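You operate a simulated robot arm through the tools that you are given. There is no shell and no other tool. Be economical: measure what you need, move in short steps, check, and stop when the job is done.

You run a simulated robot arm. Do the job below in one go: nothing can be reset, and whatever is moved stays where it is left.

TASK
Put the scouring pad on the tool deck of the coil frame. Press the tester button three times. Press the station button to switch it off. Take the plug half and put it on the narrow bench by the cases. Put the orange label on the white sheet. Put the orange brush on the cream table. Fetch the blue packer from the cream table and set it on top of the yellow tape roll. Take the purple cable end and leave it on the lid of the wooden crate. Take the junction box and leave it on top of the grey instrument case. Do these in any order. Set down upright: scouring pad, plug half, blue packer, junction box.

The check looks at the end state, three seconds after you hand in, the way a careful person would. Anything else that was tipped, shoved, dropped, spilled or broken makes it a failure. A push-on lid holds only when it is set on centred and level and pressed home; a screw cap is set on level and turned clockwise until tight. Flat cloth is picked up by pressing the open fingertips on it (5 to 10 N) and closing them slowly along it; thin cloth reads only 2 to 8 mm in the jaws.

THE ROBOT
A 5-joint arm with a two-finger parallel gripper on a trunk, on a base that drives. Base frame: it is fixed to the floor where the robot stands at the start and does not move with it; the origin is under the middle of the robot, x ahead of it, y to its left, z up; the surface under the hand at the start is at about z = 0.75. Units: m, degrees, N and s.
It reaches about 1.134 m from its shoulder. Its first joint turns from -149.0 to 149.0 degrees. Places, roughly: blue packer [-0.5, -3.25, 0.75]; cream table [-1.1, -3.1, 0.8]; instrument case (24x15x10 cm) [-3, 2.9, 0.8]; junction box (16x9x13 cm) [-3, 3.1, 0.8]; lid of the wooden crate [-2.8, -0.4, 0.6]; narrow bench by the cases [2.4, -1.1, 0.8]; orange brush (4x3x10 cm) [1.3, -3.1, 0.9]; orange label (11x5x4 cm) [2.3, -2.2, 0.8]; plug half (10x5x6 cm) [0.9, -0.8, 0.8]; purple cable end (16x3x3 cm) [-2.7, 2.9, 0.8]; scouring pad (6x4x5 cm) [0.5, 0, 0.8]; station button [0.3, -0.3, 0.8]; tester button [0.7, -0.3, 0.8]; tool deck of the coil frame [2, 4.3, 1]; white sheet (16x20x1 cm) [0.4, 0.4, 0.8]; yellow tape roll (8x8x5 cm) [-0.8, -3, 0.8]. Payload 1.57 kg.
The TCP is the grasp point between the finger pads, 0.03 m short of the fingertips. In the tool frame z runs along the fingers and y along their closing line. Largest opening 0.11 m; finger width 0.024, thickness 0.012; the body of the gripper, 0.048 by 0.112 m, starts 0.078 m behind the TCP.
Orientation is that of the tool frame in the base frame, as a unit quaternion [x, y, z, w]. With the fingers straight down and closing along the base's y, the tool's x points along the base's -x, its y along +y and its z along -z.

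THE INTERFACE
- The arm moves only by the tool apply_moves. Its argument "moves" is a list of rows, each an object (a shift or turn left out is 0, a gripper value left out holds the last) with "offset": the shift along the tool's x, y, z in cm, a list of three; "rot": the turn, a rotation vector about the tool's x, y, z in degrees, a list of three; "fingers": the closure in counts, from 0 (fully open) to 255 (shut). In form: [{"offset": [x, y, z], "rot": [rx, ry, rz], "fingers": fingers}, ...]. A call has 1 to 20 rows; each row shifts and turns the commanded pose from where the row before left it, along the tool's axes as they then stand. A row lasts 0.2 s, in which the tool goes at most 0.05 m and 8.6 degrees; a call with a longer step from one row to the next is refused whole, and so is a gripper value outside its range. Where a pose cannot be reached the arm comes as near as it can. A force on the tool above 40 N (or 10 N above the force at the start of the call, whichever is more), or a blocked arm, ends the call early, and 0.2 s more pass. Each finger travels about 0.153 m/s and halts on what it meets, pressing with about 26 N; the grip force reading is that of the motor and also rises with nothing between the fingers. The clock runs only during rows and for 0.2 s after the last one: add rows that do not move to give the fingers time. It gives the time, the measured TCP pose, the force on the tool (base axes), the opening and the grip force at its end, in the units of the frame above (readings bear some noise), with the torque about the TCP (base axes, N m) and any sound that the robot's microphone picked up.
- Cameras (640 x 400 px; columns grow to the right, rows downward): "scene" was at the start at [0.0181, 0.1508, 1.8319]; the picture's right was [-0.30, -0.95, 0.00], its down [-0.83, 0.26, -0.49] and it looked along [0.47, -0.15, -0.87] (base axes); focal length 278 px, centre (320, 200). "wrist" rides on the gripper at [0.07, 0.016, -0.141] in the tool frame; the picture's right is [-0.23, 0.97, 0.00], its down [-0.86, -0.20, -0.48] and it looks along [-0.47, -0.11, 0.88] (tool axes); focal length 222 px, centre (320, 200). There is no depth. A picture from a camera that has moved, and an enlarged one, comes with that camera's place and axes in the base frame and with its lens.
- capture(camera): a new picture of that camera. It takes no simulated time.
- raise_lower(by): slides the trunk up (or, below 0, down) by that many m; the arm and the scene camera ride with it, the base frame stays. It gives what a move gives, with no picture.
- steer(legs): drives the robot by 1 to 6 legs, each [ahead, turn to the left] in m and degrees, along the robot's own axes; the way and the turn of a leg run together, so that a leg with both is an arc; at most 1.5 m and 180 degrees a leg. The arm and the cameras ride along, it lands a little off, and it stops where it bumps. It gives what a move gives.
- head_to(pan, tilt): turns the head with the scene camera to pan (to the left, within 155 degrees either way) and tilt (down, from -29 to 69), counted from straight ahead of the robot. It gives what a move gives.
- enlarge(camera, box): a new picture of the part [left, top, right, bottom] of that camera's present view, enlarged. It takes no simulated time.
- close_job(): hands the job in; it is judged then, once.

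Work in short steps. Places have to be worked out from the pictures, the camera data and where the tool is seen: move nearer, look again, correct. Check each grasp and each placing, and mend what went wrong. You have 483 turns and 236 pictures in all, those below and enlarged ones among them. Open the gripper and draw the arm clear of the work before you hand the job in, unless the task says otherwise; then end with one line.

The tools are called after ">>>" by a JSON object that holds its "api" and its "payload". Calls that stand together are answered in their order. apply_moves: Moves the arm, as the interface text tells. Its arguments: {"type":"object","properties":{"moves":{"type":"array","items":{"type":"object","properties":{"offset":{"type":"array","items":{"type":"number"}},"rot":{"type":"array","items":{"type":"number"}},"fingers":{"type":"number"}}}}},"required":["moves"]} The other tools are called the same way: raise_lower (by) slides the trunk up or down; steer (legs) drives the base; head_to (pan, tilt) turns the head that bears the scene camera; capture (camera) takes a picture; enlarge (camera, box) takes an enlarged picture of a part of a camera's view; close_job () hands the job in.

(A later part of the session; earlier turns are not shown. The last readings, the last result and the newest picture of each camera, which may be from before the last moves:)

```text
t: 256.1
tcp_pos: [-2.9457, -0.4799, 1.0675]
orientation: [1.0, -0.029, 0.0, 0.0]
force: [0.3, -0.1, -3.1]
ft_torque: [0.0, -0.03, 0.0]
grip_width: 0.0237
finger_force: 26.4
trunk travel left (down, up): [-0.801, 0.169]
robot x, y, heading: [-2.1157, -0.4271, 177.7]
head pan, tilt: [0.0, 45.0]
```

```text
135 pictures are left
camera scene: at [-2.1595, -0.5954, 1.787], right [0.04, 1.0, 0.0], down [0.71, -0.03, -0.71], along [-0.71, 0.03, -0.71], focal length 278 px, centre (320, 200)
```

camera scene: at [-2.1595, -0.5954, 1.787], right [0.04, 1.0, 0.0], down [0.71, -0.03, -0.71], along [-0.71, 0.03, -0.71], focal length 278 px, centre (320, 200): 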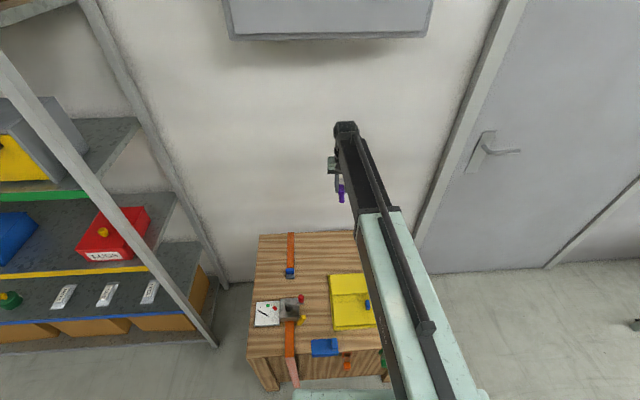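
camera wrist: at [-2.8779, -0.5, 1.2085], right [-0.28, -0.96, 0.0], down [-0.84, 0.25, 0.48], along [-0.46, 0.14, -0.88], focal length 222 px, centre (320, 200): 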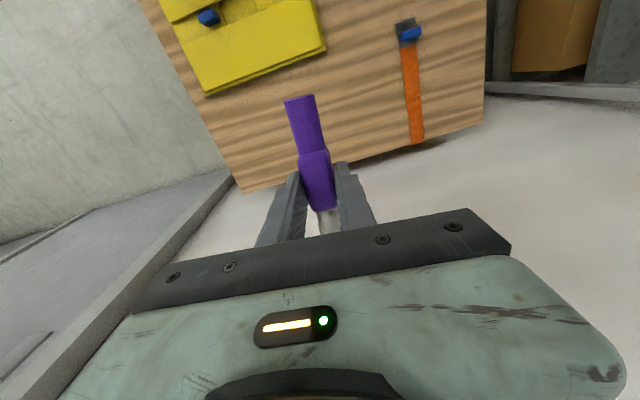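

The landing point is clear. I lower toward the lid.

>>> {"api": "raise_lower", "payload": {"by": -0.36}}

>>> {"api": "capture", "payload": {"camera": "wrist"}}

```text
t: 259.6
tcp_pos: [-2.9467, -0.4799, 0.7072]
orientation: [1.0, -0.029, 0.0, 0.0]
force: [0.2, -0.5, -1.8]
ft_torque: [-0.02, 0.0, 0.01]
grip_width: 0.0234
finger_force: 25.8
trunk travel left (down, up): [-0.441, 0.529]
robot x, y, heading: [-2.1137, -0.4269, 177.7]
head pan, tilt: [0.0, 45.0]
```

```text
134 pictures are left
camera wrist: at [-2.8777, -0.4995, 0.8485], right [-0.28, -0.96, 0.0], down [-0.84, 0.25, 0.48], along [-0.46, 0.14, -0.88], focal length 222 px, centre (320, 200)
```

wrist: 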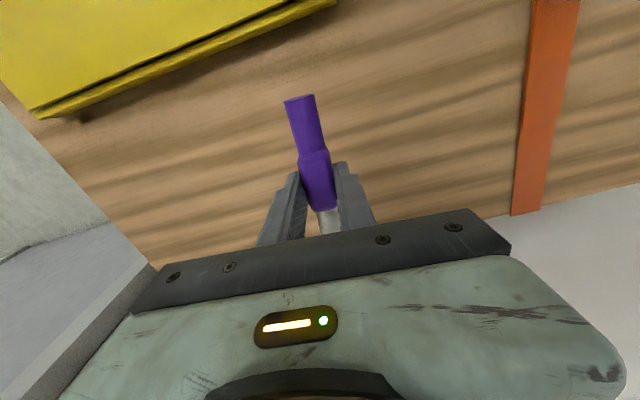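

Clear. I continue down in steps.

>>> {"api": "raise_lower", "payload": {"by": -0.04}}

>>> {"api": "raise_lower", "payload": {"by": -0.015}}

>>> {"api": "raise_lower", "payload": {"by": -0.008}}

```text
t: 260.4
tcp_pos: [-2.9464, -0.4801, 0.668]
orientation: [1.0, -0.03, 0.0, 0.0]
force: [-0.5, -0.3, -1.7]
ft_torque: [0.01, 0.0, 0.0]
grip_width: 0.0236
finger_force: 26.3
trunk travel left (down, up): [-0.401, 0.569]
robot x, y, heading: [-2.1146, -0.4269, 177.8]
head pan, tilt: [0.0, 45.0]
```

```text
t: 261.1
tcp_pos: [-2.9464, -0.4805, 0.6522]
orientation: [1.0, -0.029, 0.0, -0.001]
force: [0.2, 0.2, -1.7]
ft_torque: [0.02, -0.03, -0.02]
grip_width: 0.0235
finger_force: 25.6
trunk travel left (down, up): [-0.386, 0.584]
robot x, y, heading: [-2.1173, -0.4302, 177.3]
head pan, tilt: [0.0, 45.0]
```

```text
t: 261.6
tcp_pos: [-2.9474, -0.4798, 0.6442]
orientation: [1.0, -0.029, 0.001, 0.0]
force: [0.5, -0.3, -1.8]
ft_torque: [0.01, -0.02, 0.01]
grip_width: 0.0234
finger_force: 26.0
trunk travel left (down, up): [-0.378, 0.592]
robot x, y, heading: [-2.1161, -0.4278, 177.5]
head pan, tilt: [0.0, 45.0]
```

No contact yet, so I continue.

>>> {"api": "raise_lower", "payload": {"by": -0.007}}

>>> {"api": "raise_lower", "payload": {"by": -0.006}}

>>> {"api": "raise_lower", "payload": {"by": -0.005}}

>>> {"api": "capture", "payload": {"camera": "wrist"}}

```text
t: 262.2
tcp_pos: [-2.9462, -0.4793, 0.6379]
orientation: [1.0, -0.028, 0.0, 0.0]
force: [0.6, -0.1, -2.1]
ft_torque: [0.0, -0.03, 0.0]
grip_width: 0.0235
finger_force: 25.9
trunk travel left (down, up): [-0.371, 0.599]
robot x, y, heading: [-2.1124, -0.4278, 177.5]
head pan, tilt: [0.0, 45.0]
```

```text
t: 262.8
tcp_pos: [-2.9468, -0.4793, 0.6329]
orientation: [1.0, -0.028, -0.001, 0.0]
force: [-3.4, -1.9, 15.3]
ft_torque: [0.11, -0.13, 0.08]
grip_width: 0.0237
finger_force: 26.2
trunk travel left (down, up): [-0.365, 0.605]
robot x, y, heading: [-2.1164, -0.4281, 177.5]
head pan, tilt: [0.0, 45.0]
```

```text
t: 263.3
tcp_pos: [-2.945, -0.4807, 0.6297]
orientation: [1.0, -0.028, -0.001, 0.0]
force: [0.6, -0.4, 34.8]
ft_torque: [0.03, -0.4, -0.01]
grip_width: 0.0236
finger_force: 25.9
trunk travel left (down, up): [-0.361, 0.609]
robot x, y, heading: [-2.1173, -0.4262, 177.6]
head pan, tilt: [0.0, 45.0]
stopped: the force on the tool passed its limit at 45 N (the readings are from after the stop); the commanded pose is now the measured one
```

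```text
133 pictures are left
camera wrist: at [-2.8758, -0.4998, 0.7703], right [-0.28, -0.96, 0.0], down [-0.84, 0.25, 0.48], along [-0.46, 0.13, -0.88], focal length 222 px, centre (320, 200)
```

wrist: 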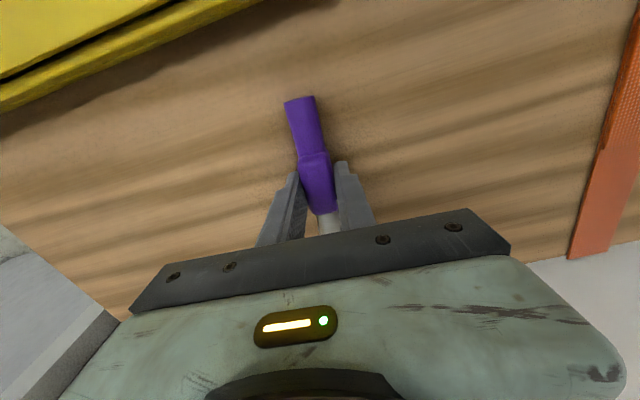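

It is on the lid. I ease up 4 mm, open gently, and rise.

>>> {"api": "raise_lower", "payload": {"by": 0.003}}

>>> {"api": "apply_moves", "payload": {"moves": [{"fingers": 190}, {"fingers": 175}, {"fingers": 150}, {"fingers": 120}, {}]}}

>>> {"api": "raise_lower", "payload": {"by": 0.25}}

>>> {"api": "capture", "payload": {"camera": "wrist"}}

```text
t: 263.8
tcp_pos: [-2.9461, -0.4798, 0.6307]
orientation: [1.0, -0.028, 0.001, -0.001]
force: [1.1, -0.9, -1.1]
ft_torque: [-0.01, 0.04, 0.01]
grip_width: 0.0237
finger_force: 26.0
trunk travel left (down, up): [-0.364, 0.606]
robot x, y, heading: [-2.1176, -0.4251, 177.5]
head pan, tilt: [0.0, 45.0]
```

```text
t: 265.0
tcp_pos: [-2.946, -0.4806, 0.6303]
orientation: [1.0, -0.028, 0.0, 0.0]
force: [-0.3, -0.1, -0.1]
ft_torque: [-0.04, 0.0, -0.01]
grip_width: 0.0584
finger_force: 0.1
trunk travel left (down, up): [-0.364, 0.606]
robot x, y, heading: [-2.118, -0.4276, 177.7]
head pan, tilt: [0.0, 45.0]
```

```text
t: 267.6
tcp_pos: [-2.9479, -0.4807, 0.8803]
orientation: [1.0, -0.028, 0.0, 0.001]
force: [-0.4, 0.5, -0.8]
ft_torque: [-0.02, 0.02, -0.02]
grip_width: 0.0583
finger_force: 0.1
trunk travel left (down, up): [-0.614, 0.356]
robot x, y, heading: [-2.1175, -0.4273, 177.6]
head pan, tilt: [0.0, 45.0]
```

```text
132 pictures are left
camera wrist: at [-2.8777, -0.4999, 1.0209], right [-0.28, -0.96, 0.0], down [-0.84, 0.25, 0.48], along [-0.46, 0.13, -0.88], focal length 222 px, centre (320, 200)
```

wrist: 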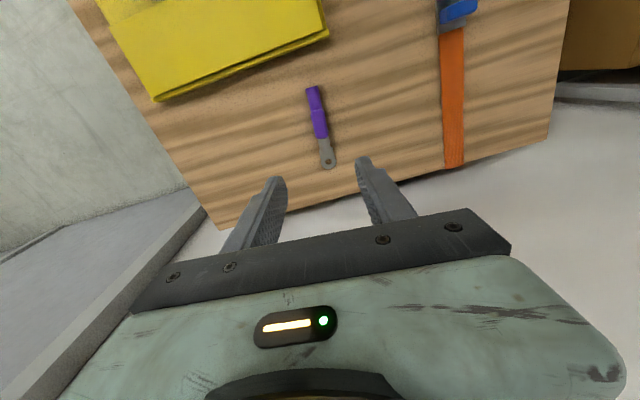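

The cable end lies on the crate lid. I raise the trunk and drive to the cream table.

>>> {"api": "raise_lower", "payload": {"by": 0.25}}

>>> {"api": "steer", "payload": {"legs": [[-0.7, 0], [0, 112], [1.3, 0], [0, -20]]}}

>>> {"api": "head_to", "payload": {"pan": 0, "tilt": 35}}

>>> {"api": "capture", "payload": {"camera": "scene"}}

```text
t: 270.2
tcp_pos: [-2.9473, -0.4812, 1.1311]
orientation: [1.0, -0.028, 0.0, 0.0]
force: [0.1, -0.7, -0.2]
ft_torque: [0.0, -0.04, 0.02]
grip_width: 0.058
finger_force: 0.1
trunk travel left (down, up): [-0.864, 0.106]
robot x, y, heading: [-2.1154, -0.431, 177.5]
head pan, tilt: [0.0, 45.0]
```

```text
t: 285.7
tcp_pos: [-0.9449, -2.5042, 1.1306]
orientation: [0.718, 0.697, 0.0, -0.001]
force: [-0.5, -0.1, -0.2]
ft_torque: [0.04, 0.02, 0.0]
grip_width: 0.058
finger_force: 0.2
trunk travel left (down, up): [-0.864, 0.106]
robot x, y, heading: [-1.0008, -1.6778, -90.5]
head pan, tilt: [0.0, 45.0]
```

```text
t: 286.4
tcp_pos: [-0.9432, -2.504, 1.1302]
orientation: [0.718, 0.696, 0.0, 0.0]
force: [-1.1, 0.6, 0.1]
ft_torque: [0.0, 0.01, 0.02]
grip_width: 0.0582
finger_force: 0.0
trunk travel left (down, up): [-0.864, 0.106]
robot x, y, heading: [-1.0016, -1.6717, -90.3]
head pan, tilt: [0.0, 35.0]
```

```text
131 pictures are left
camera scene: at [-0.8338, -1.7171, 1.8641], right [-1.0, 0.01, 0.0], down [0.0, 0.57, -0.82], along [-0.01, -0.82, -0.57], focal length 278 px, centre (320, 200)
```

scene: 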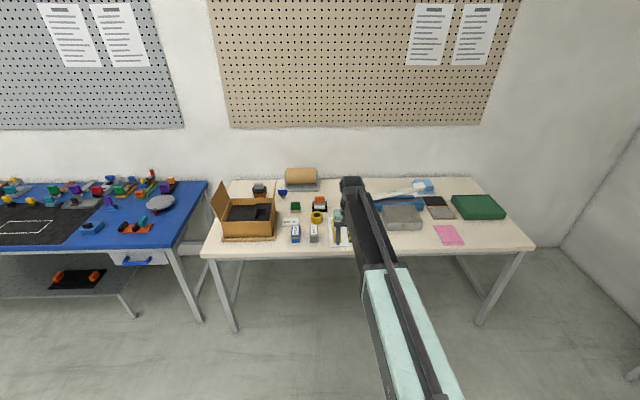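

I zoom in on the cream table.

>>> {"api": "enlarge", "payload": {"camera": "scene", "box": [200, 155, 360, 260]}}

>>> {"api": "enlarge", "payload": {"camera": "scene", "box": [350, 155, 540, 265]}}

```text
3.81 times, centred on (280, 208) of scene
camera zoom: at [-0.8338, -1.7171, 1.8641], right [-1.0, 0.01, 0.0], down [0.0, 0.57, -0.82], along [-0.01, -0.82, -0.57], focal length 1057 px, centre (472, 171)
```

zoom: 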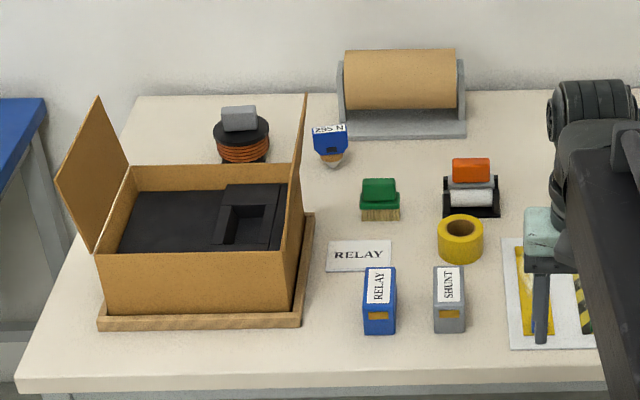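

```text
3.37 times, centred on (445, 210) of scene
camera zoom: at [-0.8338, -1.7171, 1.8641], right [-1.0, 0.01, 0.0], down [0.0, 0.57, -0.82], along [-0.01, -0.82, -0.57], focal length 935 px, centre (-101, 166)
```

zoom: 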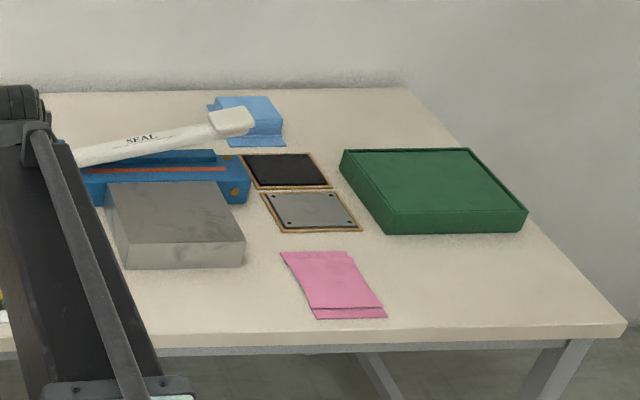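

The blue packer isn't openly visible at its rough place (-0.5, -3.25), which is behind or inside the carton. I raise fully and drive closer to look from above.

>>> {"api": "raise_lower", "payload": {"by": 0.1}}

>>> {"api": "steer", "payload": {"legs": [[0, 23], [0.78, 0], [0, -23]]}}

>>> {"api": "capture", "payload": {"camera": "wrist"}}

>>> {"api": "head_to", "payload": {"pan": 0, "tilt": 50}}

>>> {"api": "capture", "payload": {"camera": "scene"}}

```text
t: 287.8
tcp_pos: [-0.9463, -2.5035, 1.2292]
orientation: [0.719, 0.695, 0.0, 0.0]
force: [0.3, 1.0, -0.1]
ft_torque: [-0.02, 0.01, 0.02]
grip_width: 0.0583
finger_force: 0.0
trunk travel left (down, up): [-0.964, 0.006]
robot x, y, heading: [-1.0024, -1.6731, -90.3]
head pan, tilt: [0.0, 35.0]
```

```text
t: 294.3
tcp_pos: [-0.6558, -3.2194, 1.2307]
orientation: [0.719, 0.695, 0.0, -0.001]
force: [-0.3, -0.3, 0.1]
ft_torque: [0.03, 0.04, -0.01]
grip_width: 0.058
finger_force: 0.0
trunk travel left (down, up): [-0.964, 0.006]
robot x, y, heading: [-0.7, -2.3865, -89.7]
head pan, tilt: [0.0, 35.0]
```

```text
128 pictures are left
camera wrist: at [-0.6367, -3.1488, 1.3702], right [0.97, -0.26, 0.0], down [-0.23, -0.85, 0.48], along [-0.12, -0.46, -0.88], focal length 222 px, centre (320, 200)
```

wrist: 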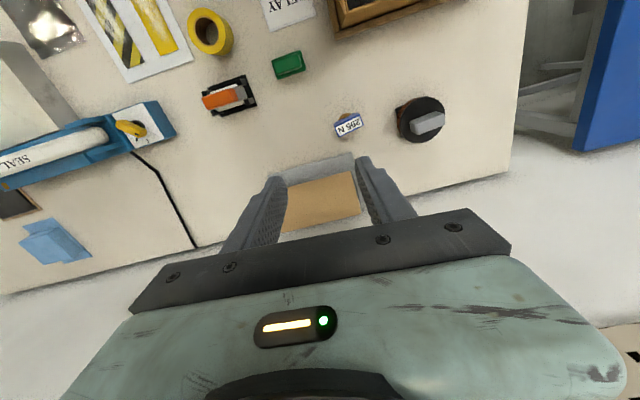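

```text
t: 295.1
tcp_pos: [-0.6546, -3.2175, 1.231]
orientation: [0.718, 0.696, 0.0, 0.0]
force: [-0.3, -0.8, 0.5]
ft_torque: [0.0, 0.01, -0.04]
grip_width: 0.0583
finger_force: 0.1
trunk travel left (down, up): [-0.964, 0.006]
robot x, y, heading: [-0.6969, -2.3867, -89.9]
head pan, tilt: [0.0, 50.0]
```

```text
127 pictures are left
camera scene: at [-0.5309, -2.4189, 1.9425], right [-1.0, 0.0, 0.0], down [0.0, 0.77, -0.64], along [0.0, -0.64, -0.77], focal length 278 px, centre (320, 200)
```

scene: 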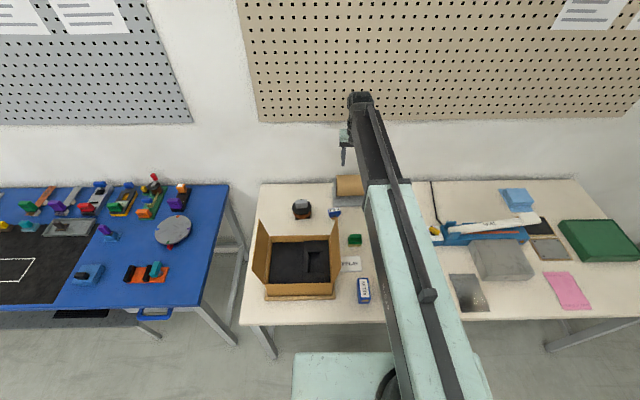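

I zoom in on the carton in both views.

>>> {"api": "enlarge", "payload": {"camera": "scene", "box": [240, 190, 390, 310]}}

```text
3.33 times, centred on (315, 250) of scene
camera zoom: at [-0.5309, -2.4189, 1.9425], right [-1.0, 0.0, 0.0], down [0.0, 0.77, -0.64], along [0.0, -0.64, -0.77], focal length 925 px, centre (337, 33)
```

zoom: 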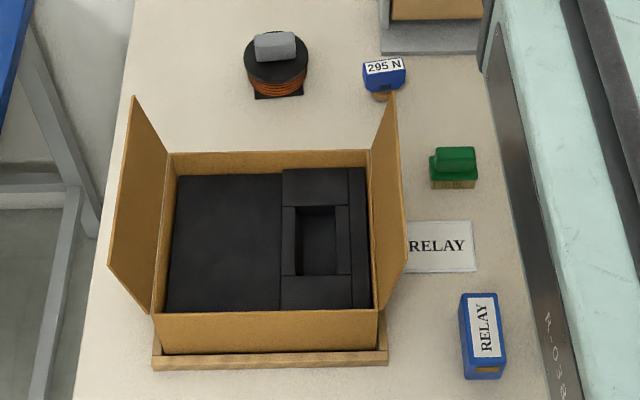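

The spot behind the carton is hidden from the front. I move the wrist camera over it to look from above.

>>> {"api": "apply_moves", "payload": {"moves": [{"offset": [-0.93, 4.4, 0]}, {"offset": [-0.93, 4.4, 0]}, {"offset": [-0.93, 4.4, 0]}, {"offset": [-0.93, 4.4, 0]}, {}]}}

>>> {"api": "capture", "payload": {"camera": "wrist"}}

```text
t: 296.3
tcp_pos: [-0.4821, -3.2606, 1.2298]
orientation: [0.718, 0.696, 0.0, 0.0]
force: [0.4, -0.5, -0.4]
ft_torque: [-0.02, 0.01, -0.03]
grip_width: 0.0582
finger_force: 0.1
trunk travel left (down, up): [-0.964, 0.006]
robot x, y, heading: [-0.7017, -2.389, -89.6]
head pan, tilt: [0.0, 50.0]
```

```text
125 pictures are left
camera wrist: at [-0.463, -3.1905, 1.3711], right [0.97, -0.26, 0.0], down [-0.23, -0.85, 0.48], along [-0.12, -0.46, -0.88], focal length 222 px, centre (320, 200)
```

wrist: 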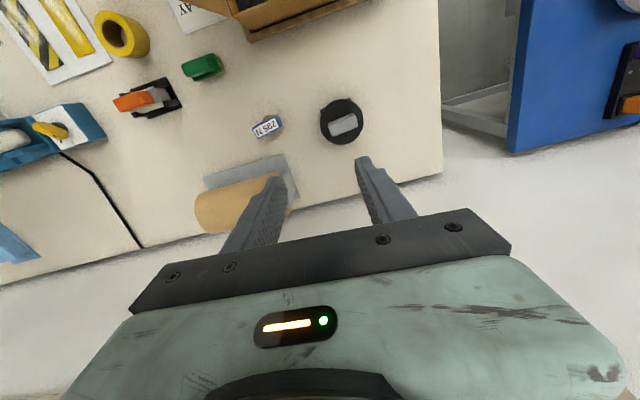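

Nothing is hidden behind the carton. I zoom in on the blue "295 N" item and its surroundings.

>>> {"api": "enlarge", "payload": {"camera": "wrist", "box": [170, 0, 410, 160]}}

>>> {"api": "enlarge", "payload": {"camera": "wrist", "box": [230, 100, 300, 150]}}

```text
2.50 times, centred on (290, 80) of wrist
camera zoom: at [-0.463, -3.1905, 1.3711], right [0.97, -0.26, 0.0], down [-0.23, -0.85, 0.48], along [-0.12, -0.46, -0.88], focal length 555 px, centre (395, 500)
```

zoom: 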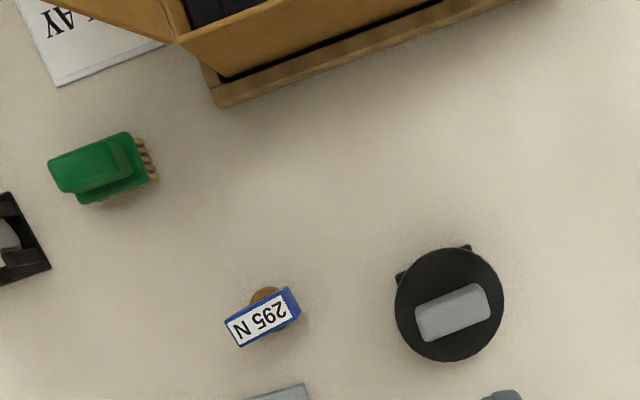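

```text
8.00 times, centred on (265, 125) of wrist
camera zoom: at [-0.463, -3.1905, 1.3711], right [0.97, -0.26, 0.0], down [-0.23, -0.85, 0.48], along [-0.12, -0.46, -0.88], focal length 1777 px, centre (760, 800)
```

zoom: 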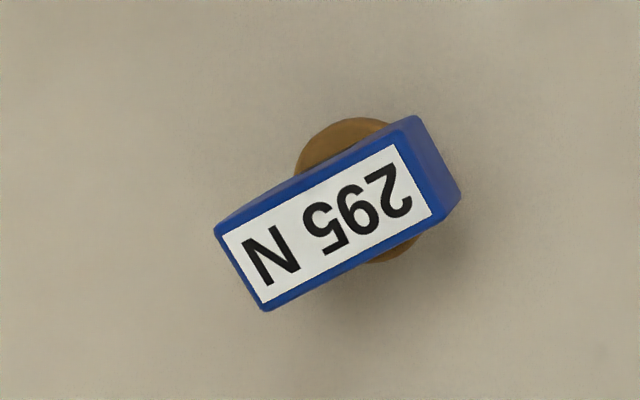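

The rough place fits the "295 N" item at about (-0.60, -3.30). I look at its side view to be sure what it is.

>>> {"api": "enlarge", "payload": {"camera": "scene", "box": [310, 195, 380, 235]}}

>>> {"api": "enlarge", "payload": {"camera": "scene", "box": [335, 225, 395, 315]}}

```text
9.14 times, centred on (345, 215) of scene
camera zoom: at [-0.5316, -2.4184, 1.9425], right [-1.0, 0.0, 0.0], down [0.0, 0.77, -0.64], along [0.0, -0.64, -0.77], focal length 2537 px, centre (91, 63)
```

zoom: 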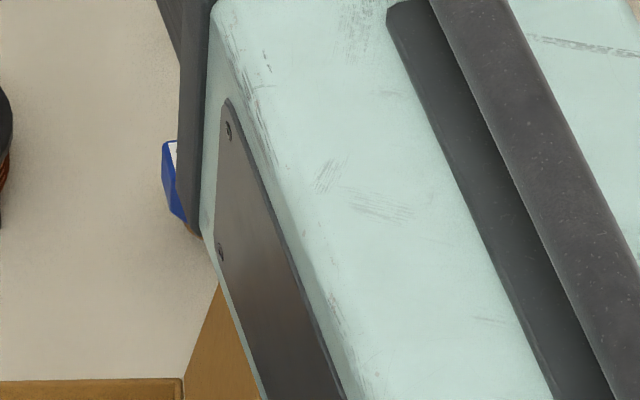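

```text
4.44 times, centred on (365, 270) of scene
camera zoom: at [-0.5316, -2.4184, 1.9425], right [-1.0, 0.0, 0.0], down [0.0, 0.77, -0.64], along [0.0, -0.64, -0.77], focal length 1233 px, centre (120, -111)
```

zoom: 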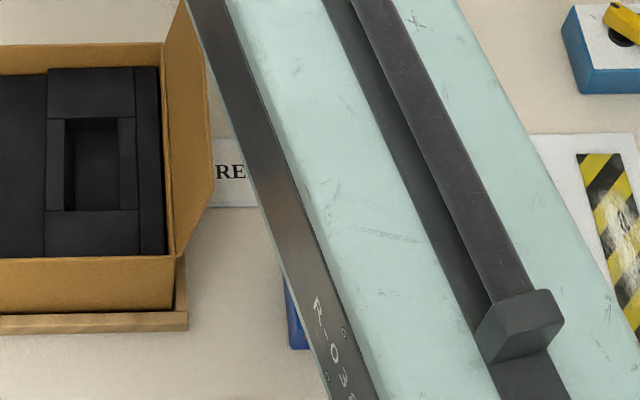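

The arm blocks the view, so I swing it to the right and look again.

>>> {"api": "apply_moves", "payload": {"moves": [{"offset": [1, -4.8, 0]}, {"offset": [1, -4.8, 0]}, {"offset": [1, -4.8, 0]}, {"offset": [1, -4.8, 0]}, {"offset": [0, -4.8, 0]}, {"offset": [0, -4.8, 0]}, {"offset": [0, -4.8, 0]}, {"offset": [0, -4.8, 0]}, {"offset": [0, -4.8, 0]}, {"offset": [0, -4.8, 0]}, {"offset": [0, -4.8, 0]}]}}

>>> {"api": "enlarge", "payload": {"camera": "scene", "box": [300, 170, 420, 250]}}

>>> {"api": "enlarge", "payload": {"camera": "scene", "box": [240, 170, 440, 320]}}

```text
t: 298.7
tcp_pos: [-1.0076, -3.2024, 1.2303]
orientation: [0.718, 0.696, 0.0, -0.001]
force: [0.2, -0.3, 0.2]
ft_torque: [0.01, -0.01, 0.03]
grip_width: 0.0585
finger_force: 0.0
out of reach, approached as far as the arm can: row 10
trunk travel left (down, up): [-0.964, 0.006]
robot x, y, heading: [-0.7017, -2.3872, -89.8]
head pan, tilt: [0.0, 50.0]
```

```text
5.00 times, centred on (360, 210) of scene
camera zoom: at [-0.5322, -2.4185, 1.9426], right [-1.0, 0.0, 0.0], down [0.0, 0.77, -0.64], along [0.0, -0.64, -0.77], focal length 1388 px, centre (120, 150)
```

zoom: 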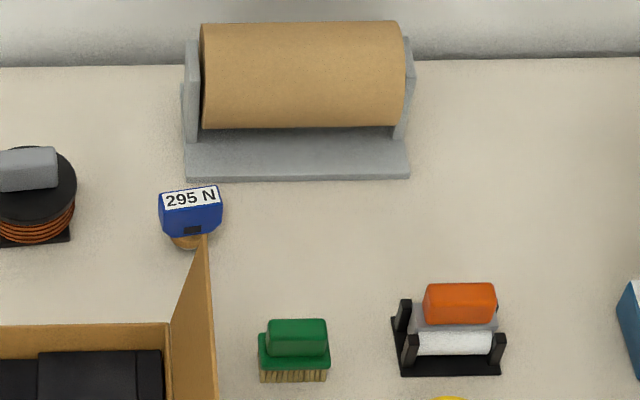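

```text
2.67 times, centred on (340, 245) of scene
camera zoom: at [-0.5322, -2.4185, 1.9426], right [-1.0, 0.0, 0.0], down [0.0, 0.77, -0.64], along [0.0, -0.64, -0.77], focal length 740 px, centre (267, 80)
```

zoom: 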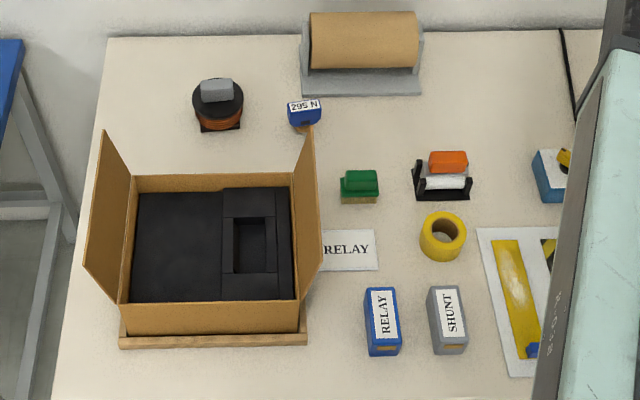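

The "295 N" item matches the force-labelled blocks on pegs at the coil frame, so I take it to be the blue packer. I move above it and turn the jaws along its length.

>>> {"api": "apply_moves", "payload": {"moves": [{"offset": [-0.39, 4.54, 0], "fingers": 0}, {"offset": [-0.39, 4.54, 0]}, {"offset": [-0.39, 4.54, 0]}, {"offset": [-0.39, 4.54, 0]}, {"offset": [-0.39, 4.54, 0]}, {"offset": [-0.39, 4.54, 0]}, {"offset": [-0.39, 4.54, 0]}, {"offset": [-0.39, 4.54, 0]}, {"offset": [-0.39, 4.54, 0]}, {"rot": [0, 0, -5.7]}, {"rot": [0, 0, -5.7]}, {}]}}

>>> {"api": "raise_lower", "payload": {"by": -0.17}}

>>> {"api": "capture", "payload": {"camera": "wrist"}}

>>> {"api": "capture", "payload": {"camera": "scene"}}

```text
t: 301.3
tcp_pos: [-0.5996, -3.2535, 1.2303]
orientation: [0.645, 0.764, -0.001, 0.0]
force: [0.2, -0.8, -0.7]
ft_torque: [-0.01, -0.03, 0.01]
grip_width: 0.1101
finger_force: 0.0
out of reach, approached as far as the arm can: row 4
trunk travel left (down, up): [-0.964, 0.006]
robot x, y, heading: [-0.7006, -2.3869, -90.0]
head pan, tilt: [0.0, 50.0]
```

```text
t: 303.2
tcp_pos: [-0.5999, -3.2522, 1.0607]
orientation: [0.646, 0.763, 0.001, 0.0]
force: [-0.2, -0.4, -0.3]
ft_torque: [0.01, -0.01, 0.0]
grip_width: 0.11
finger_force: 0.0
trunk travel left (down, up): [-0.794, 0.176]
robot x, y, heading: [-0.7021, -2.3872, -89.9]
head pan, tilt: [0.0, 50.0]
```

```text
118 pictures are left
camera wrist: at [-0.5951, -3.1805, 1.201], right [1.0, -0.06, 0.0], down [-0.06, -0.88, 0.48], along [-0.03, -0.48, -0.88], focal length 222 px, centre (320, 200)
```

wrist: 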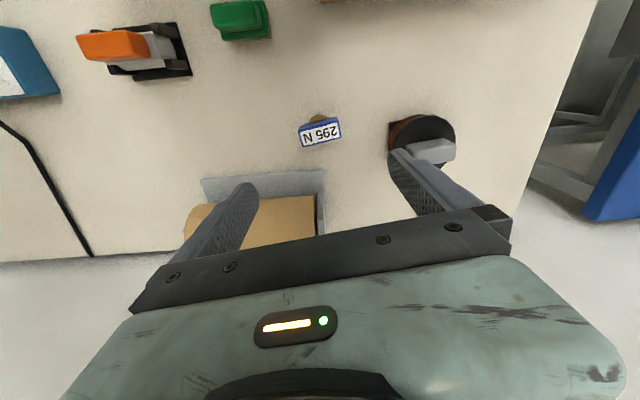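

```text
117 pictures are left
camera scene: at [-0.5313, -2.4185, 1.7725], right [-1.0, 0.0, 0.0], down [0.0, 0.77, -0.64], along [0.0, -0.64, -0.77], focal length 278 px, centre (320, 200)
```

scene: 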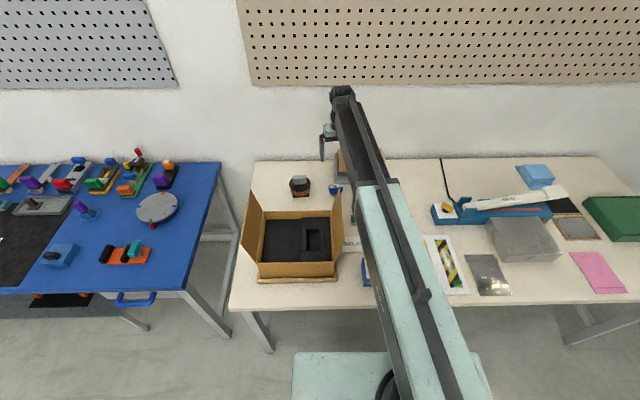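

The packer is right below, but the carton's open flap (top at about z 1.02) would foul the arm once lowered. I raise and shift the base right so the arm comes in diagonally, clear of the flap.

>>> {"api": "raise_lower", "payload": {"by": 0.17}}

>>> {"api": "steer", "payload": {"legs": [[-0.6, 0], [0, -38], [0.65, 0], [0, 38], [0.17, 0]]}}

>>> {"api": "capture", "payload": {"camera": "scene"}}

```text
t: 305.1
tcp_pos: [-0.598, -3.2526, 1.2286]
orientation: [0.646, 0.763, 0.0, 0.0]
force: [0.1, -0.6, 0.6]
ft_torque: [-0.01, 0.04, 0.03]
grip_width: 0.1101
finger_force: 0.1
trunk travel left (down, up): [-0.964, 0.006]
robot x, y, heading: [-0.7019, -2.3859, -89.9]
head pan, tilt: [0.0, 50.0]
```

```text
t: 316.4
tcp_pos: [-0.9546, -3.3707, 1.2292]
orientation: [0.628, 0.778, 0.0, 0.0]
force: [0.0, -0.7, 0.2]
ft_torque: [0.06, 0.04, 0.0]
grip_width: 0.11
finger_force: 0.1
trunk travel left (down, up): [-0.964, 0.006]
robot x, y, heading: [-1.1081, -2.5116, -87.0]
head pan, tilt: [0.0, 50.0]
```

```text
116 pictures are left
camera scene: at [-0.9356, -2.5341, 1.9425], right [-1.0, -0.06, 0.0], down [-0.04, 0.77, -0.64], along [0.04, -0.64, -0.77], focal length 278 px, centre (320, 200)
```

scene: 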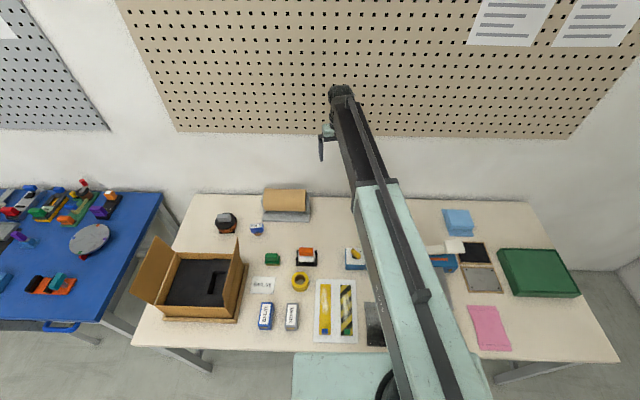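

I move back over the packer from the new base position.

>>> {"api": "apply_moves", "payload": {"moves": [{"offset": [0.54, 4.66, 0]}, {"offset": [0.54, 4.66, 0]}, {"offset": [0.54, 4.66, 0]}, {"offset": [0.54, 4.66, 0]}, {"offset": [0.54, 4.66, 0]}, {"offset": [0.54, 4.66, 0]}, {"offset": [0.54, 4.66, 0]}, {"offset": [0.54, 4.66, 0]}, {"rot": [0, 0, 2.0]}, {}]}}

>>> {"api": "raise_lower", "payload": {"by": -0.15}}

>>> {"api": "capture", "payload": {"camera": "wrist"}}

>>> {"api": "capture", "payload": {"camera": "scene"}}

```text
t: 318.6
tcp_pos: [-0.5997, -3.248, 1.23]
orientation: [0.642, 0.767, 0.0, 0.0]
force: [0.7, 0.3, 0.0]
ft_torque: [-0.02, -0.01, 0.01]
grip_width: 0.1101
finger_force: 0.0
trunk travel left (down, up): [-0.964, 0.006]
robot x, y, heading: [-1.1072, -2.512, -86.8]
head pan, tilt: [0.0, 50.0]
```

```text
t: 320.4
tcp_pos: [-0.5998, -3.248, 1.0805]
orientation: [0.642, 0.767, 0.0, 0.001]
force: [0.1, -0.1, -0.5]
ft_torque: [0.01, -0.03, 0.01]
grip_width: 0.11
finger_force: 0.1
trunk travel left (down, up): [-0.814, 0.156]
robot x, y, heading: [-1.1076, -2.5102, -86.7]
head pan, tilt: [0.0, 50.0]
```

```text
115 pictures are left
camera wrist: at [-0.5971, -3.1752, 1.221], right [1.0, -0.05, 0.0], down [-0.05, -0.88, 0.48], along [-0.03, -0.48, -0.88], focal length 222 px, centre (320, 200)
```

wrist: 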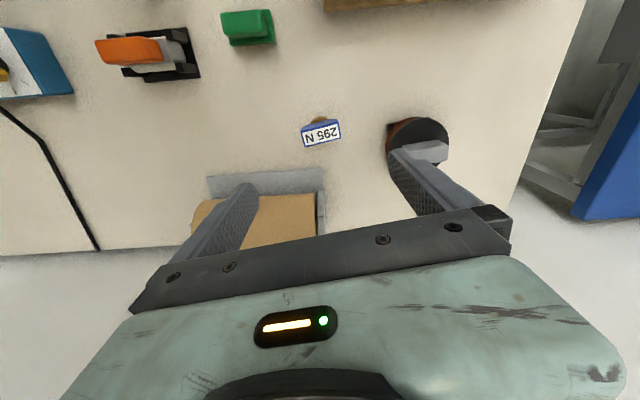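

```text
114 pictures are left
camera scene: at [-0.9361, -2.5311, 1.7925], right [-1.0, -0.06, 0.0], down [-0.04, 0.76, -0.64], along [0.04, -0.64, -0.77], focal length 278 px, centre (320, 200)
```

scene: 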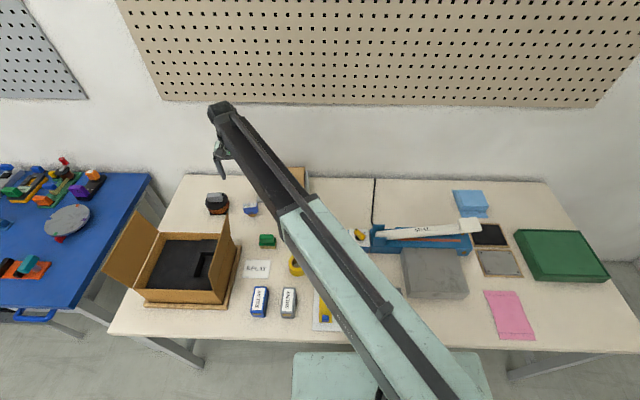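

It is aligned. I lower to just above the packer and check.

>>> {"api": "raise_lower", "payload": {"by": -0.15}}

>>> {"api": "capture", "payload": {"camera": "wrist"}}

>>> {"api": "enlarge", "payload": {"camera": "scene", "box": [120, 60, 340, 240]}}

```text
t: 322.1
tcp_pos: [-0.6007, -3.2478, 0.9313]
orientation: [0.642, 0.767, -0.001, -0.001]
force: [-0.8, -0.2, -0.5]
ft_torque: [0.02, -0.01, 0.03]
grip_width: 0.1098
finger_force: 0.0
trunk travel left (down, up): [-0.664, 0.306]
robot x, y, heading: [-1.1068, -2.5114, -87.0]
head pan, tilt: [0.0, 50.0]
```

```text
113 pictures are left
camera wrist: at [-0.5971, -3.1752, 1.071], right [1.0, -0.05, 0.0], down [-0.05, -0.88, 0.48], along [-0.03, -0.48, -0.88], focal length 222 px, centre (320, 200)
```

wrist: 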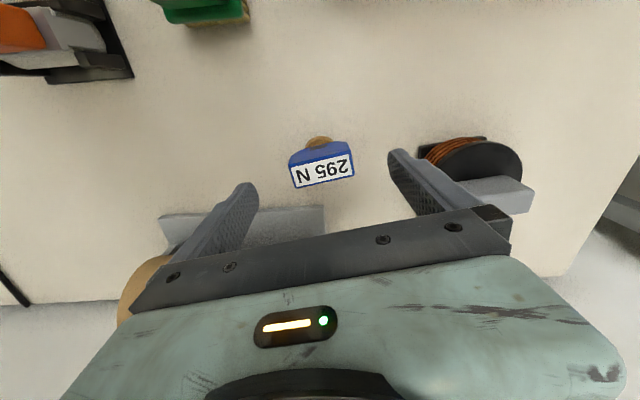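

```text
2.22 times, centred on (230, 150) of scene
camera zoom: at [-0.9361, -2.5312, 1.6425], right [-1.0, -0.06, 0.0], down [-0.04, 0.76, -0.64], along [0.04, -0.64, -0.77], focal length 617 px, centre (520, 311)
```

zoom: 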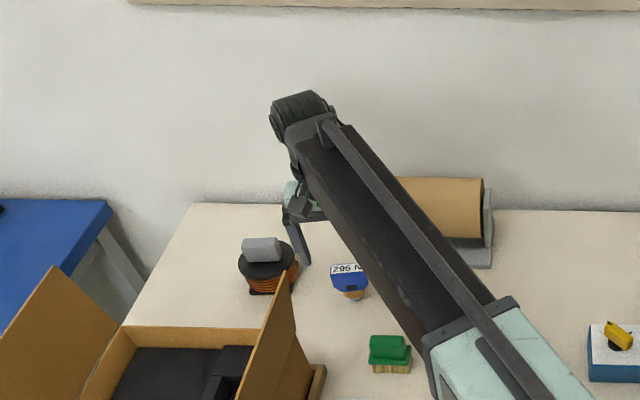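

I nudge 5 mm outward, lower to grip height and close.

>>> {"api": "apply_moves", "payload": {"moves": [{"offset": [-0.6, 0, 0]}]}}

>>> {"api": "raise_lower", "payload": {"by": -0.09}}

>>> {"api": "apply_moves", "payload": {"moves": [{"fingers": 60}, {"fingers": 100}, {"fingers": 140}, {"fingers": 255}, {}, {}]}}

>>> {"api": "capture", "payload": {"camera": "wrist"}}

```text
t: 322.5
tcp_pos: [-0.5994, -3.2537, 0.9302]
orientation: [0.642, 0.766, 0.0, 0.0]
force: [-0.1, 0.3, -0.2]
ft_torque: [-0.01, 0.01, 0.01]
grip_width: 0.1102
finger_force: 0.1
trunk travel left (down, up): [-0.664, 0.306]
robot x, y, heading: [-1.1058, -2.5137, -86.9]
head pan, tilt: [0.0, 50.0]
```

```text
t: 323.8
tcp_pos: [-0.6002, -3.2537, 0.8395]
orientation: [0.642, 0.767, 0.0, 0.0]
force: [-0.5, -0.2, 1.6]
ft_torque: [0.0, 0.05, 0.0]
grip_width: 0.1102
finger_force: 0.2
trunk travel left (down, up): [-0.574, 0.396]
robot x, y, heading: [-1.1086, -2.5088, -86.8]
head pan, tilt: [0.0, 50.0]
```

```text
t: 325.1
tcp_pos: [-0.6013, -3.2538, 0.8406]
orientation: [0.643, 0.766, 0.0, 0.0]
force: [1.2, 0.1, 1.7]
ft_torque: [0.04, 0.01, 0.03]
grip_width: 0.0595
finger_force: 26.2
trunk travel left (down, up): [-0.574, 0.396]
robot x, y, heading: [-1.108, -2.5084, -86.7]
head pan, tilt: [0.0, 50.0]
```

```text
111 pictures are left
camera wrist: at [-0.5961, -3.1816, 0.981], right [1.0, -0.05, 0.0], down [-0.05, -0.88, 0.48], along [-0.03, -0.48, -0.88], focal length 222 px, centre (320, 200)
```

wrist: 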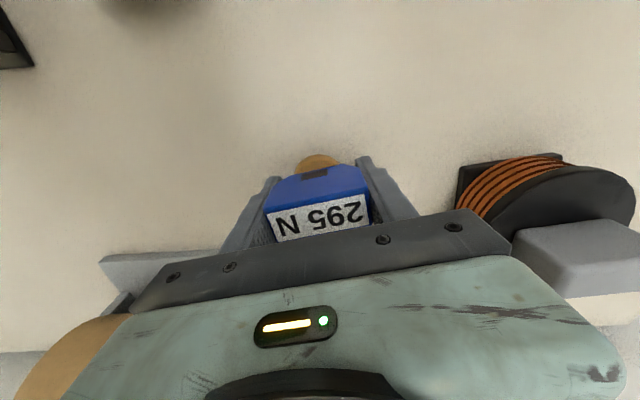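

It is gripped at 5.95 cm. I lift it and look.

>>> {"api": "raise_lower", "payload": {"by": 0.15}}

>>> {"api": "capture", "payload": {"camera": "wrist"}}

>>> {"api": "enlarge", "payload": {"camera": "scene", "box": [180, 80, 340, 300]}}

```text
t: 326.9
tcp_pos: [-0.5995, -3.2536, 0.991]
orientation: [0.642, 0.767, 0.0, 0.001]
force: [0.8, -0.1, -0.7]
ft_torque: [-0.01, 0.01, 0.01]
grip_width: 0.0593
finger_force: 25.6
trunk travel left (down, up): [-0.724, 0.246]
robot x, y, heading: [-1.1074, -2.5096, -86.8]
head pan, tilt: [0.0, 50.0]
```

```text
110 pictures are left
camera wrist: at [-0.596, -3.1818, 1.1308], right [1.0, -0.05, 0.0], down [-0.05, -0.88, 0.48], along [-0.03, -0.48, -0.88], focal length 222 px, centre (320, 200)
```

wrist: 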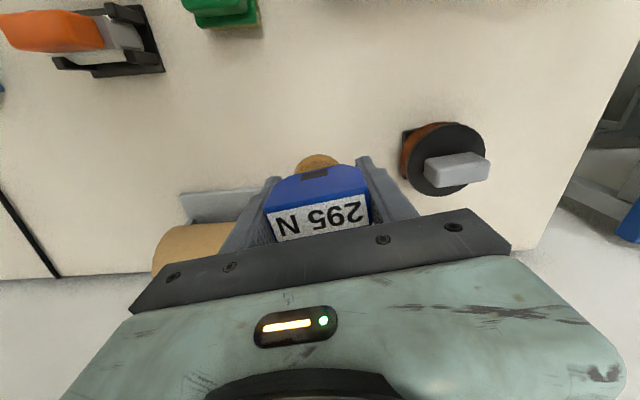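

```text
1.82 times, centred on (260, 190) of scene
camera zoom: at [-0.9359, -2.5314, 1.7024], right [-1.0, -0.06, 0.0], down [-0.04, 0.77, -0.64], along [0.04, -0.64, -0.77], focal length 505 px, centre (429, 218)
```

zoom: 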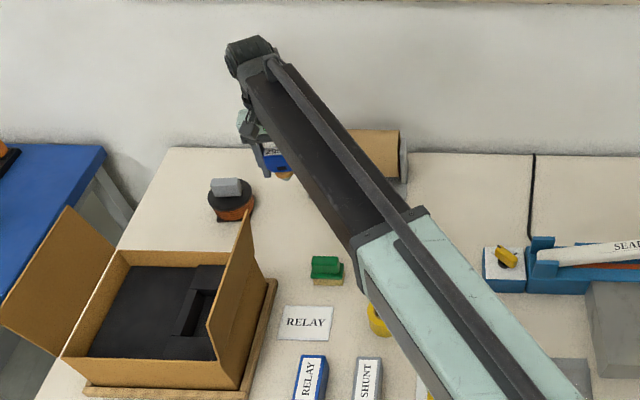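

The packer is held. The tape roll works out to about (-0.823, -3.013). I raise, back up 0.12 m for reach, and move over it.

>>> {"api": "raise_lower", "payload": {"by": 0.1}}

>>> {"api": "steer", "payload": {"legs": [[-0.12, 0]]}}

```text
t: 328.2
tcp_pos: [-0.5991, -3.2531, 1.0899]
orientation: [0.642, 0.767, -0.001, 0.0]
force: [-0.6, 0.3, -0.5]
ft_torque: [0.0, 0.0, 0.02]
grip_width: 0.0592
finger_force: 25.9
trunk travel left (down, up): [-0.824, 0.146]
robot x, y, heading: [-1.1085, -2.5122, -86.8]
head pan, tilt: [0.0, 50.0]
```

```text
t: 329.5
tcp_pos: [-0.6065, -3.1322, 1.0908]
orientation: [0.642, 0.767, 0.0, 0.0]
force: [0.5, -0.1, -1.6]
ft_torque: [-0.03, 0.01, -0.01]
grip_width: 0.0593
finger_force: 25.8
trunk travel left (down, up): [-0.824, 0.146]
robot x, y, heading: [-1.1106, -2.3894, -86.9]
head pan, tilt: [0.0, 50.0]
```

I move over the tape roll.

>>> {"api": "apply_moves", "payload": {"moves": [{"offset": [1, -4.5, 0]}, {"offset": [2.5, -4, 0]}, {"offset": [3.1, -3.5, 0]}, {"offset": [3.2, -3.0, 0]}, {"offset": [3.2, -2.2, 0]}, {"offset": [3.35, -2.0, 0]}, {}]}}

>>> {"api": "capture", "payload": {"camera": "wrist"}}

>>> {"api": "capture", "payload": {"camera": "scene"}}

```text
t: 331.1
tcp_pos: [-0.8247, -3.0052, 1.0905]
orientation: [0.642, 0.767, 0.0, 0.0]
force: [0.6, 0.0, -1.2]
ft_torque: [-0.01, 0.0, -0.01]
grip_width: 0.0592
finger_force: 26.0
out of reach, approached as far as the arm can: row 1, 2
trunk travel left (down, up): [-0.824, 0.146]
robot x, y, heading: [-1.1106, -2.388, -87.0]
head pan, tilt: [0.0, 50.0]
```

```text
108 pictures are left
camera wrist: at [-0.8211, -2.9321, 1.231], right [1.0, -0.05, 0.0], down [-0.05, -0.88, 0.48], along [-0.03, -0.48, -0.88], focal length 222 px, centre (320, 200)
```

wrist: 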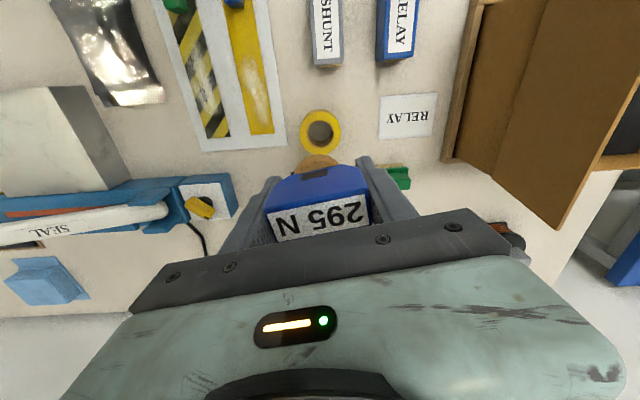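

```text
107 pictures are left
camera scene: at [-0.9429, -2.41, 1.8025], right [-1.0, -0.06, 0.0], down [-0.04, 0.76, -0.64], along [0.04, -0.64, -0.77], focal length 278 px, centre (320, 200)
```

scene: 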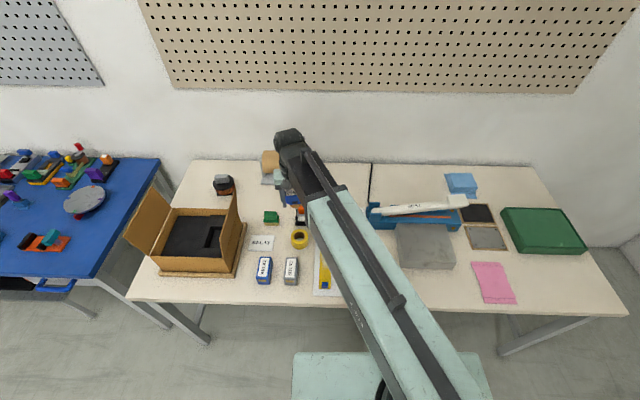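

I zoom in to compare the tape hole with the packer's foot.

>>> {"api": "enlarge", "payload": {"camera": "wrist", "box": [260, 90, 400, 250]}}

```text
2.50 times, centred on (330, 170) of wrist
camera zoom: at [-0.8211, -2.9321, 1.231], right [1.0, -0.05, 0.0], down [-0.05, -0.88, 0.48], along [-0.03, -0.48, -0.88], focal length 555 px, centre (295, 275)
```

zoom: 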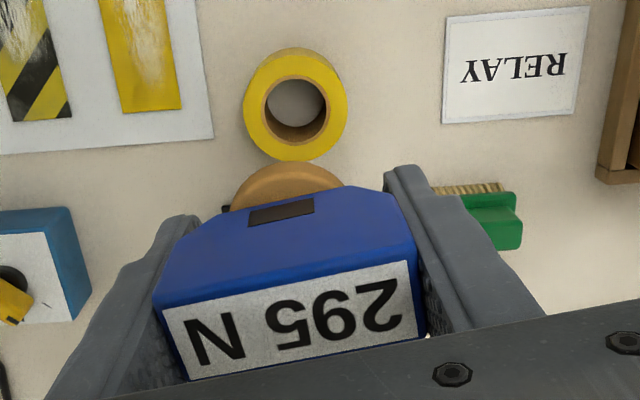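

The foot and the hole look about equal in width, so a centred placement is safest either way. I lower in stages.

>>> {"api": "raise_lower", "payload": {"by": -0.15}}

>>> {"api": "capture", "payload": {"camera": "wrist"}}

>>> {"api": "enlarge", "payload": {"camera": "scene", "box": [240, 130, 360, 240]}}

```text
t: 332.8
tcp_pos: [-0.825, -3.0033, 0.9407]
orientation: [0.642, 0.766, 0.0, 0.0]
force: [-0.5, 0.1, -1.4]
ft_torque: [-0.02, 0.02, 0.02]
grip_width: 0.059
finger_force: 26.0
trunk travel left (down, up): [-0.674, 0.296]
robot x, y, heading: [-1.1156, -2.3853, -86.9]
head pan, tilt: [0.0, 50.0]
```

```text
105 pictures are left
camera wrist: at [-0.8209, -2.9322, 1.081], right [1.0, -0.05, 0.0], down [-0.05, -0.88, 0.48], along [-0.03, -0.48, -0.88], focal length 222 px, centre (320, 200)
```

wrist: 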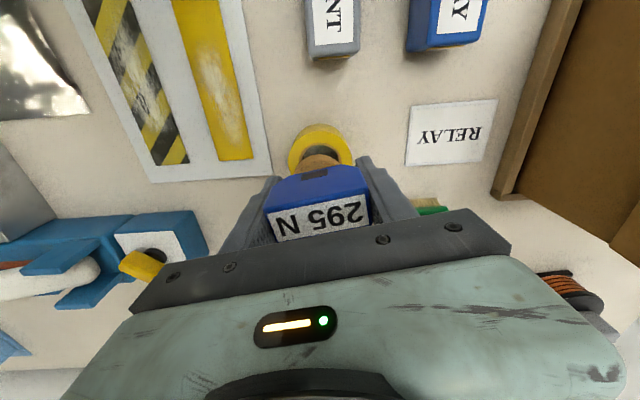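

```text
3.64 times, centred on (300, 185) of scene
camera zoom: at [-0.9428, -2.4099, 1.6525], right [-1.0, -0.06, 0.0], down [-0.04, 0.76, -0.64], along [0.04, -0.64, -0.77], focal length 1009 px, centre (393, 254)
```

zoom: 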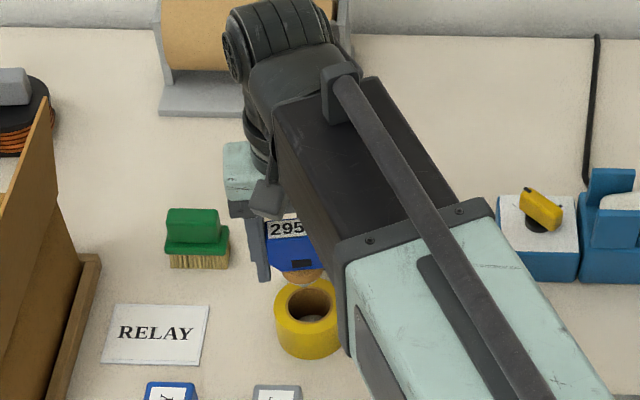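

Both views agree within about 5 mm. I lower slowly to contact, expected near z 0.89.

>>> {"api": "raise_lower", "payload": {"by": -0.035}}

>>> {"api": "enlarge", "payload": {"camera": "wrist", "box": [260, 90, 400, 250]}}

>>> {"api": "enlarge", "payload": {"camera": "scene", "box": [260, 120, 340, 220]}}

```text
t: 333.6
tcp_pos: [-0.8241, -3.004, 0.9055]
orientation: [0.642, 0.767, 0.0, -0.001]
force: [0.5, 0.1, -0.4]
ft_torque: [0.01, 0.01, -0.01]
grip_width: 0.0592
finger_force: 26.0
trunk travel left (down, up): [-0.639, 0.331]
robot x, y, heading: [-1.1145, -2.3898, -86.8]
head pan, tilt: [0.0, 50.0]
```

```text
2.50 times, centred on (330, 170) of wrist
camera zoom: at [-0.8209, -2.9321, 1.0459], right [1.0, -0.05, 0.0], down [-0.05, -0.88, 0.48], along [-0.03, -0.48, -0.88], focal length 555 px, centre (295, 275)
```

zoom: 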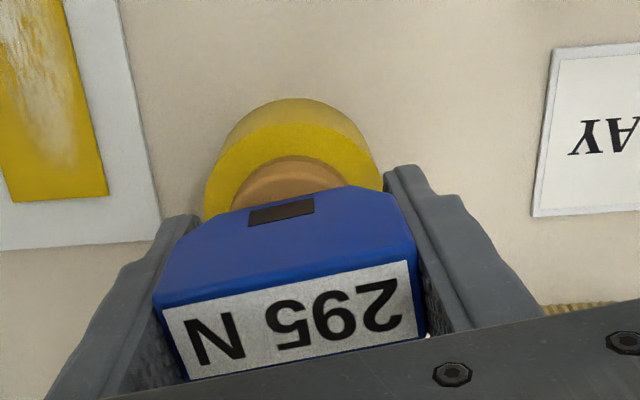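

```text
4.00 times, centred on (300, 170) of scene
camera zoom: at [-0.9429, -2.4099, 1.6174], right [-1.0, -0.06, 0.0], down [-0.04, 0.76, -0.64], along [0.04, -0.64, -0.77], focal length 1110 px, centre (400, 320)
```

zoom: 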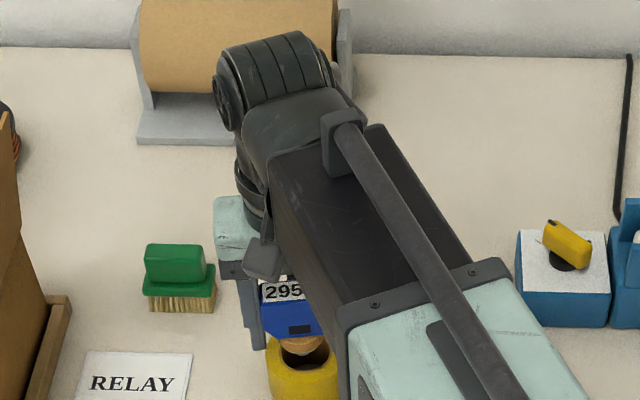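

It is nicely centred, so I continue down in 5 mm steps.

>>> {"api": "raise_lower", "payload": {"by": -0.008}}

>>> {"api": "raise_lower", "payload": {"by": -0.005}}

>>> {"api": "raise_lower", "payload": {"by": -0.004}}

```text
t: 334.2
tcp_pos: [-0.825, -3.0038, 0.8971]
orientation: [0.643, 0.766, 0.001, 0.001]
force: [0.4, 0.6, -1.5]
ft_torque: [0.02, 0.0, -0.03]
grip_width: 0.0592
finger_force: 25.7
trunk travel left (down, up): [-0.631, 0.339]
robot x, y, heading: [-1.1149, -2.3901, -86.7]
head pan, tilt: [0.0, 50.0]
```

```text
t: 334.7
tcp_pos: [-0.8251, -3.0044, 0.8915]
orientation: [0.642, 0.767, 0.0, 0.0]
force: [-0.8, 1.3, -0.5]
ft_torque: [0.01, 0.0, 0.0]
grip_width: 0.0593
finger_force: 26.2
trunk travel left (down, up): [-0.626, 0.344]
robot x, y, heading: [-1.1145, -2.3872, -86.7]
head pan, tilt: [0.0, 50.0]
```

```text
t: 335.2
tcp_pos: [-0.8236, -3.0046, 0.8873]
orientation: [0.642, 0.767, 0.0, -0.001]
force: [0.7, 0.5, -0.7]
ft_torque: [0.01, 0.01, -0.02]
grip_width: 0.0593
finger_force: 26.0
trunk travel left (down, up): [-0.622, 0.348]
robot x, y, heading: [-1.1152, -2.3875, -86.7]
head pan, tilt: [0.0, 50.0]
```

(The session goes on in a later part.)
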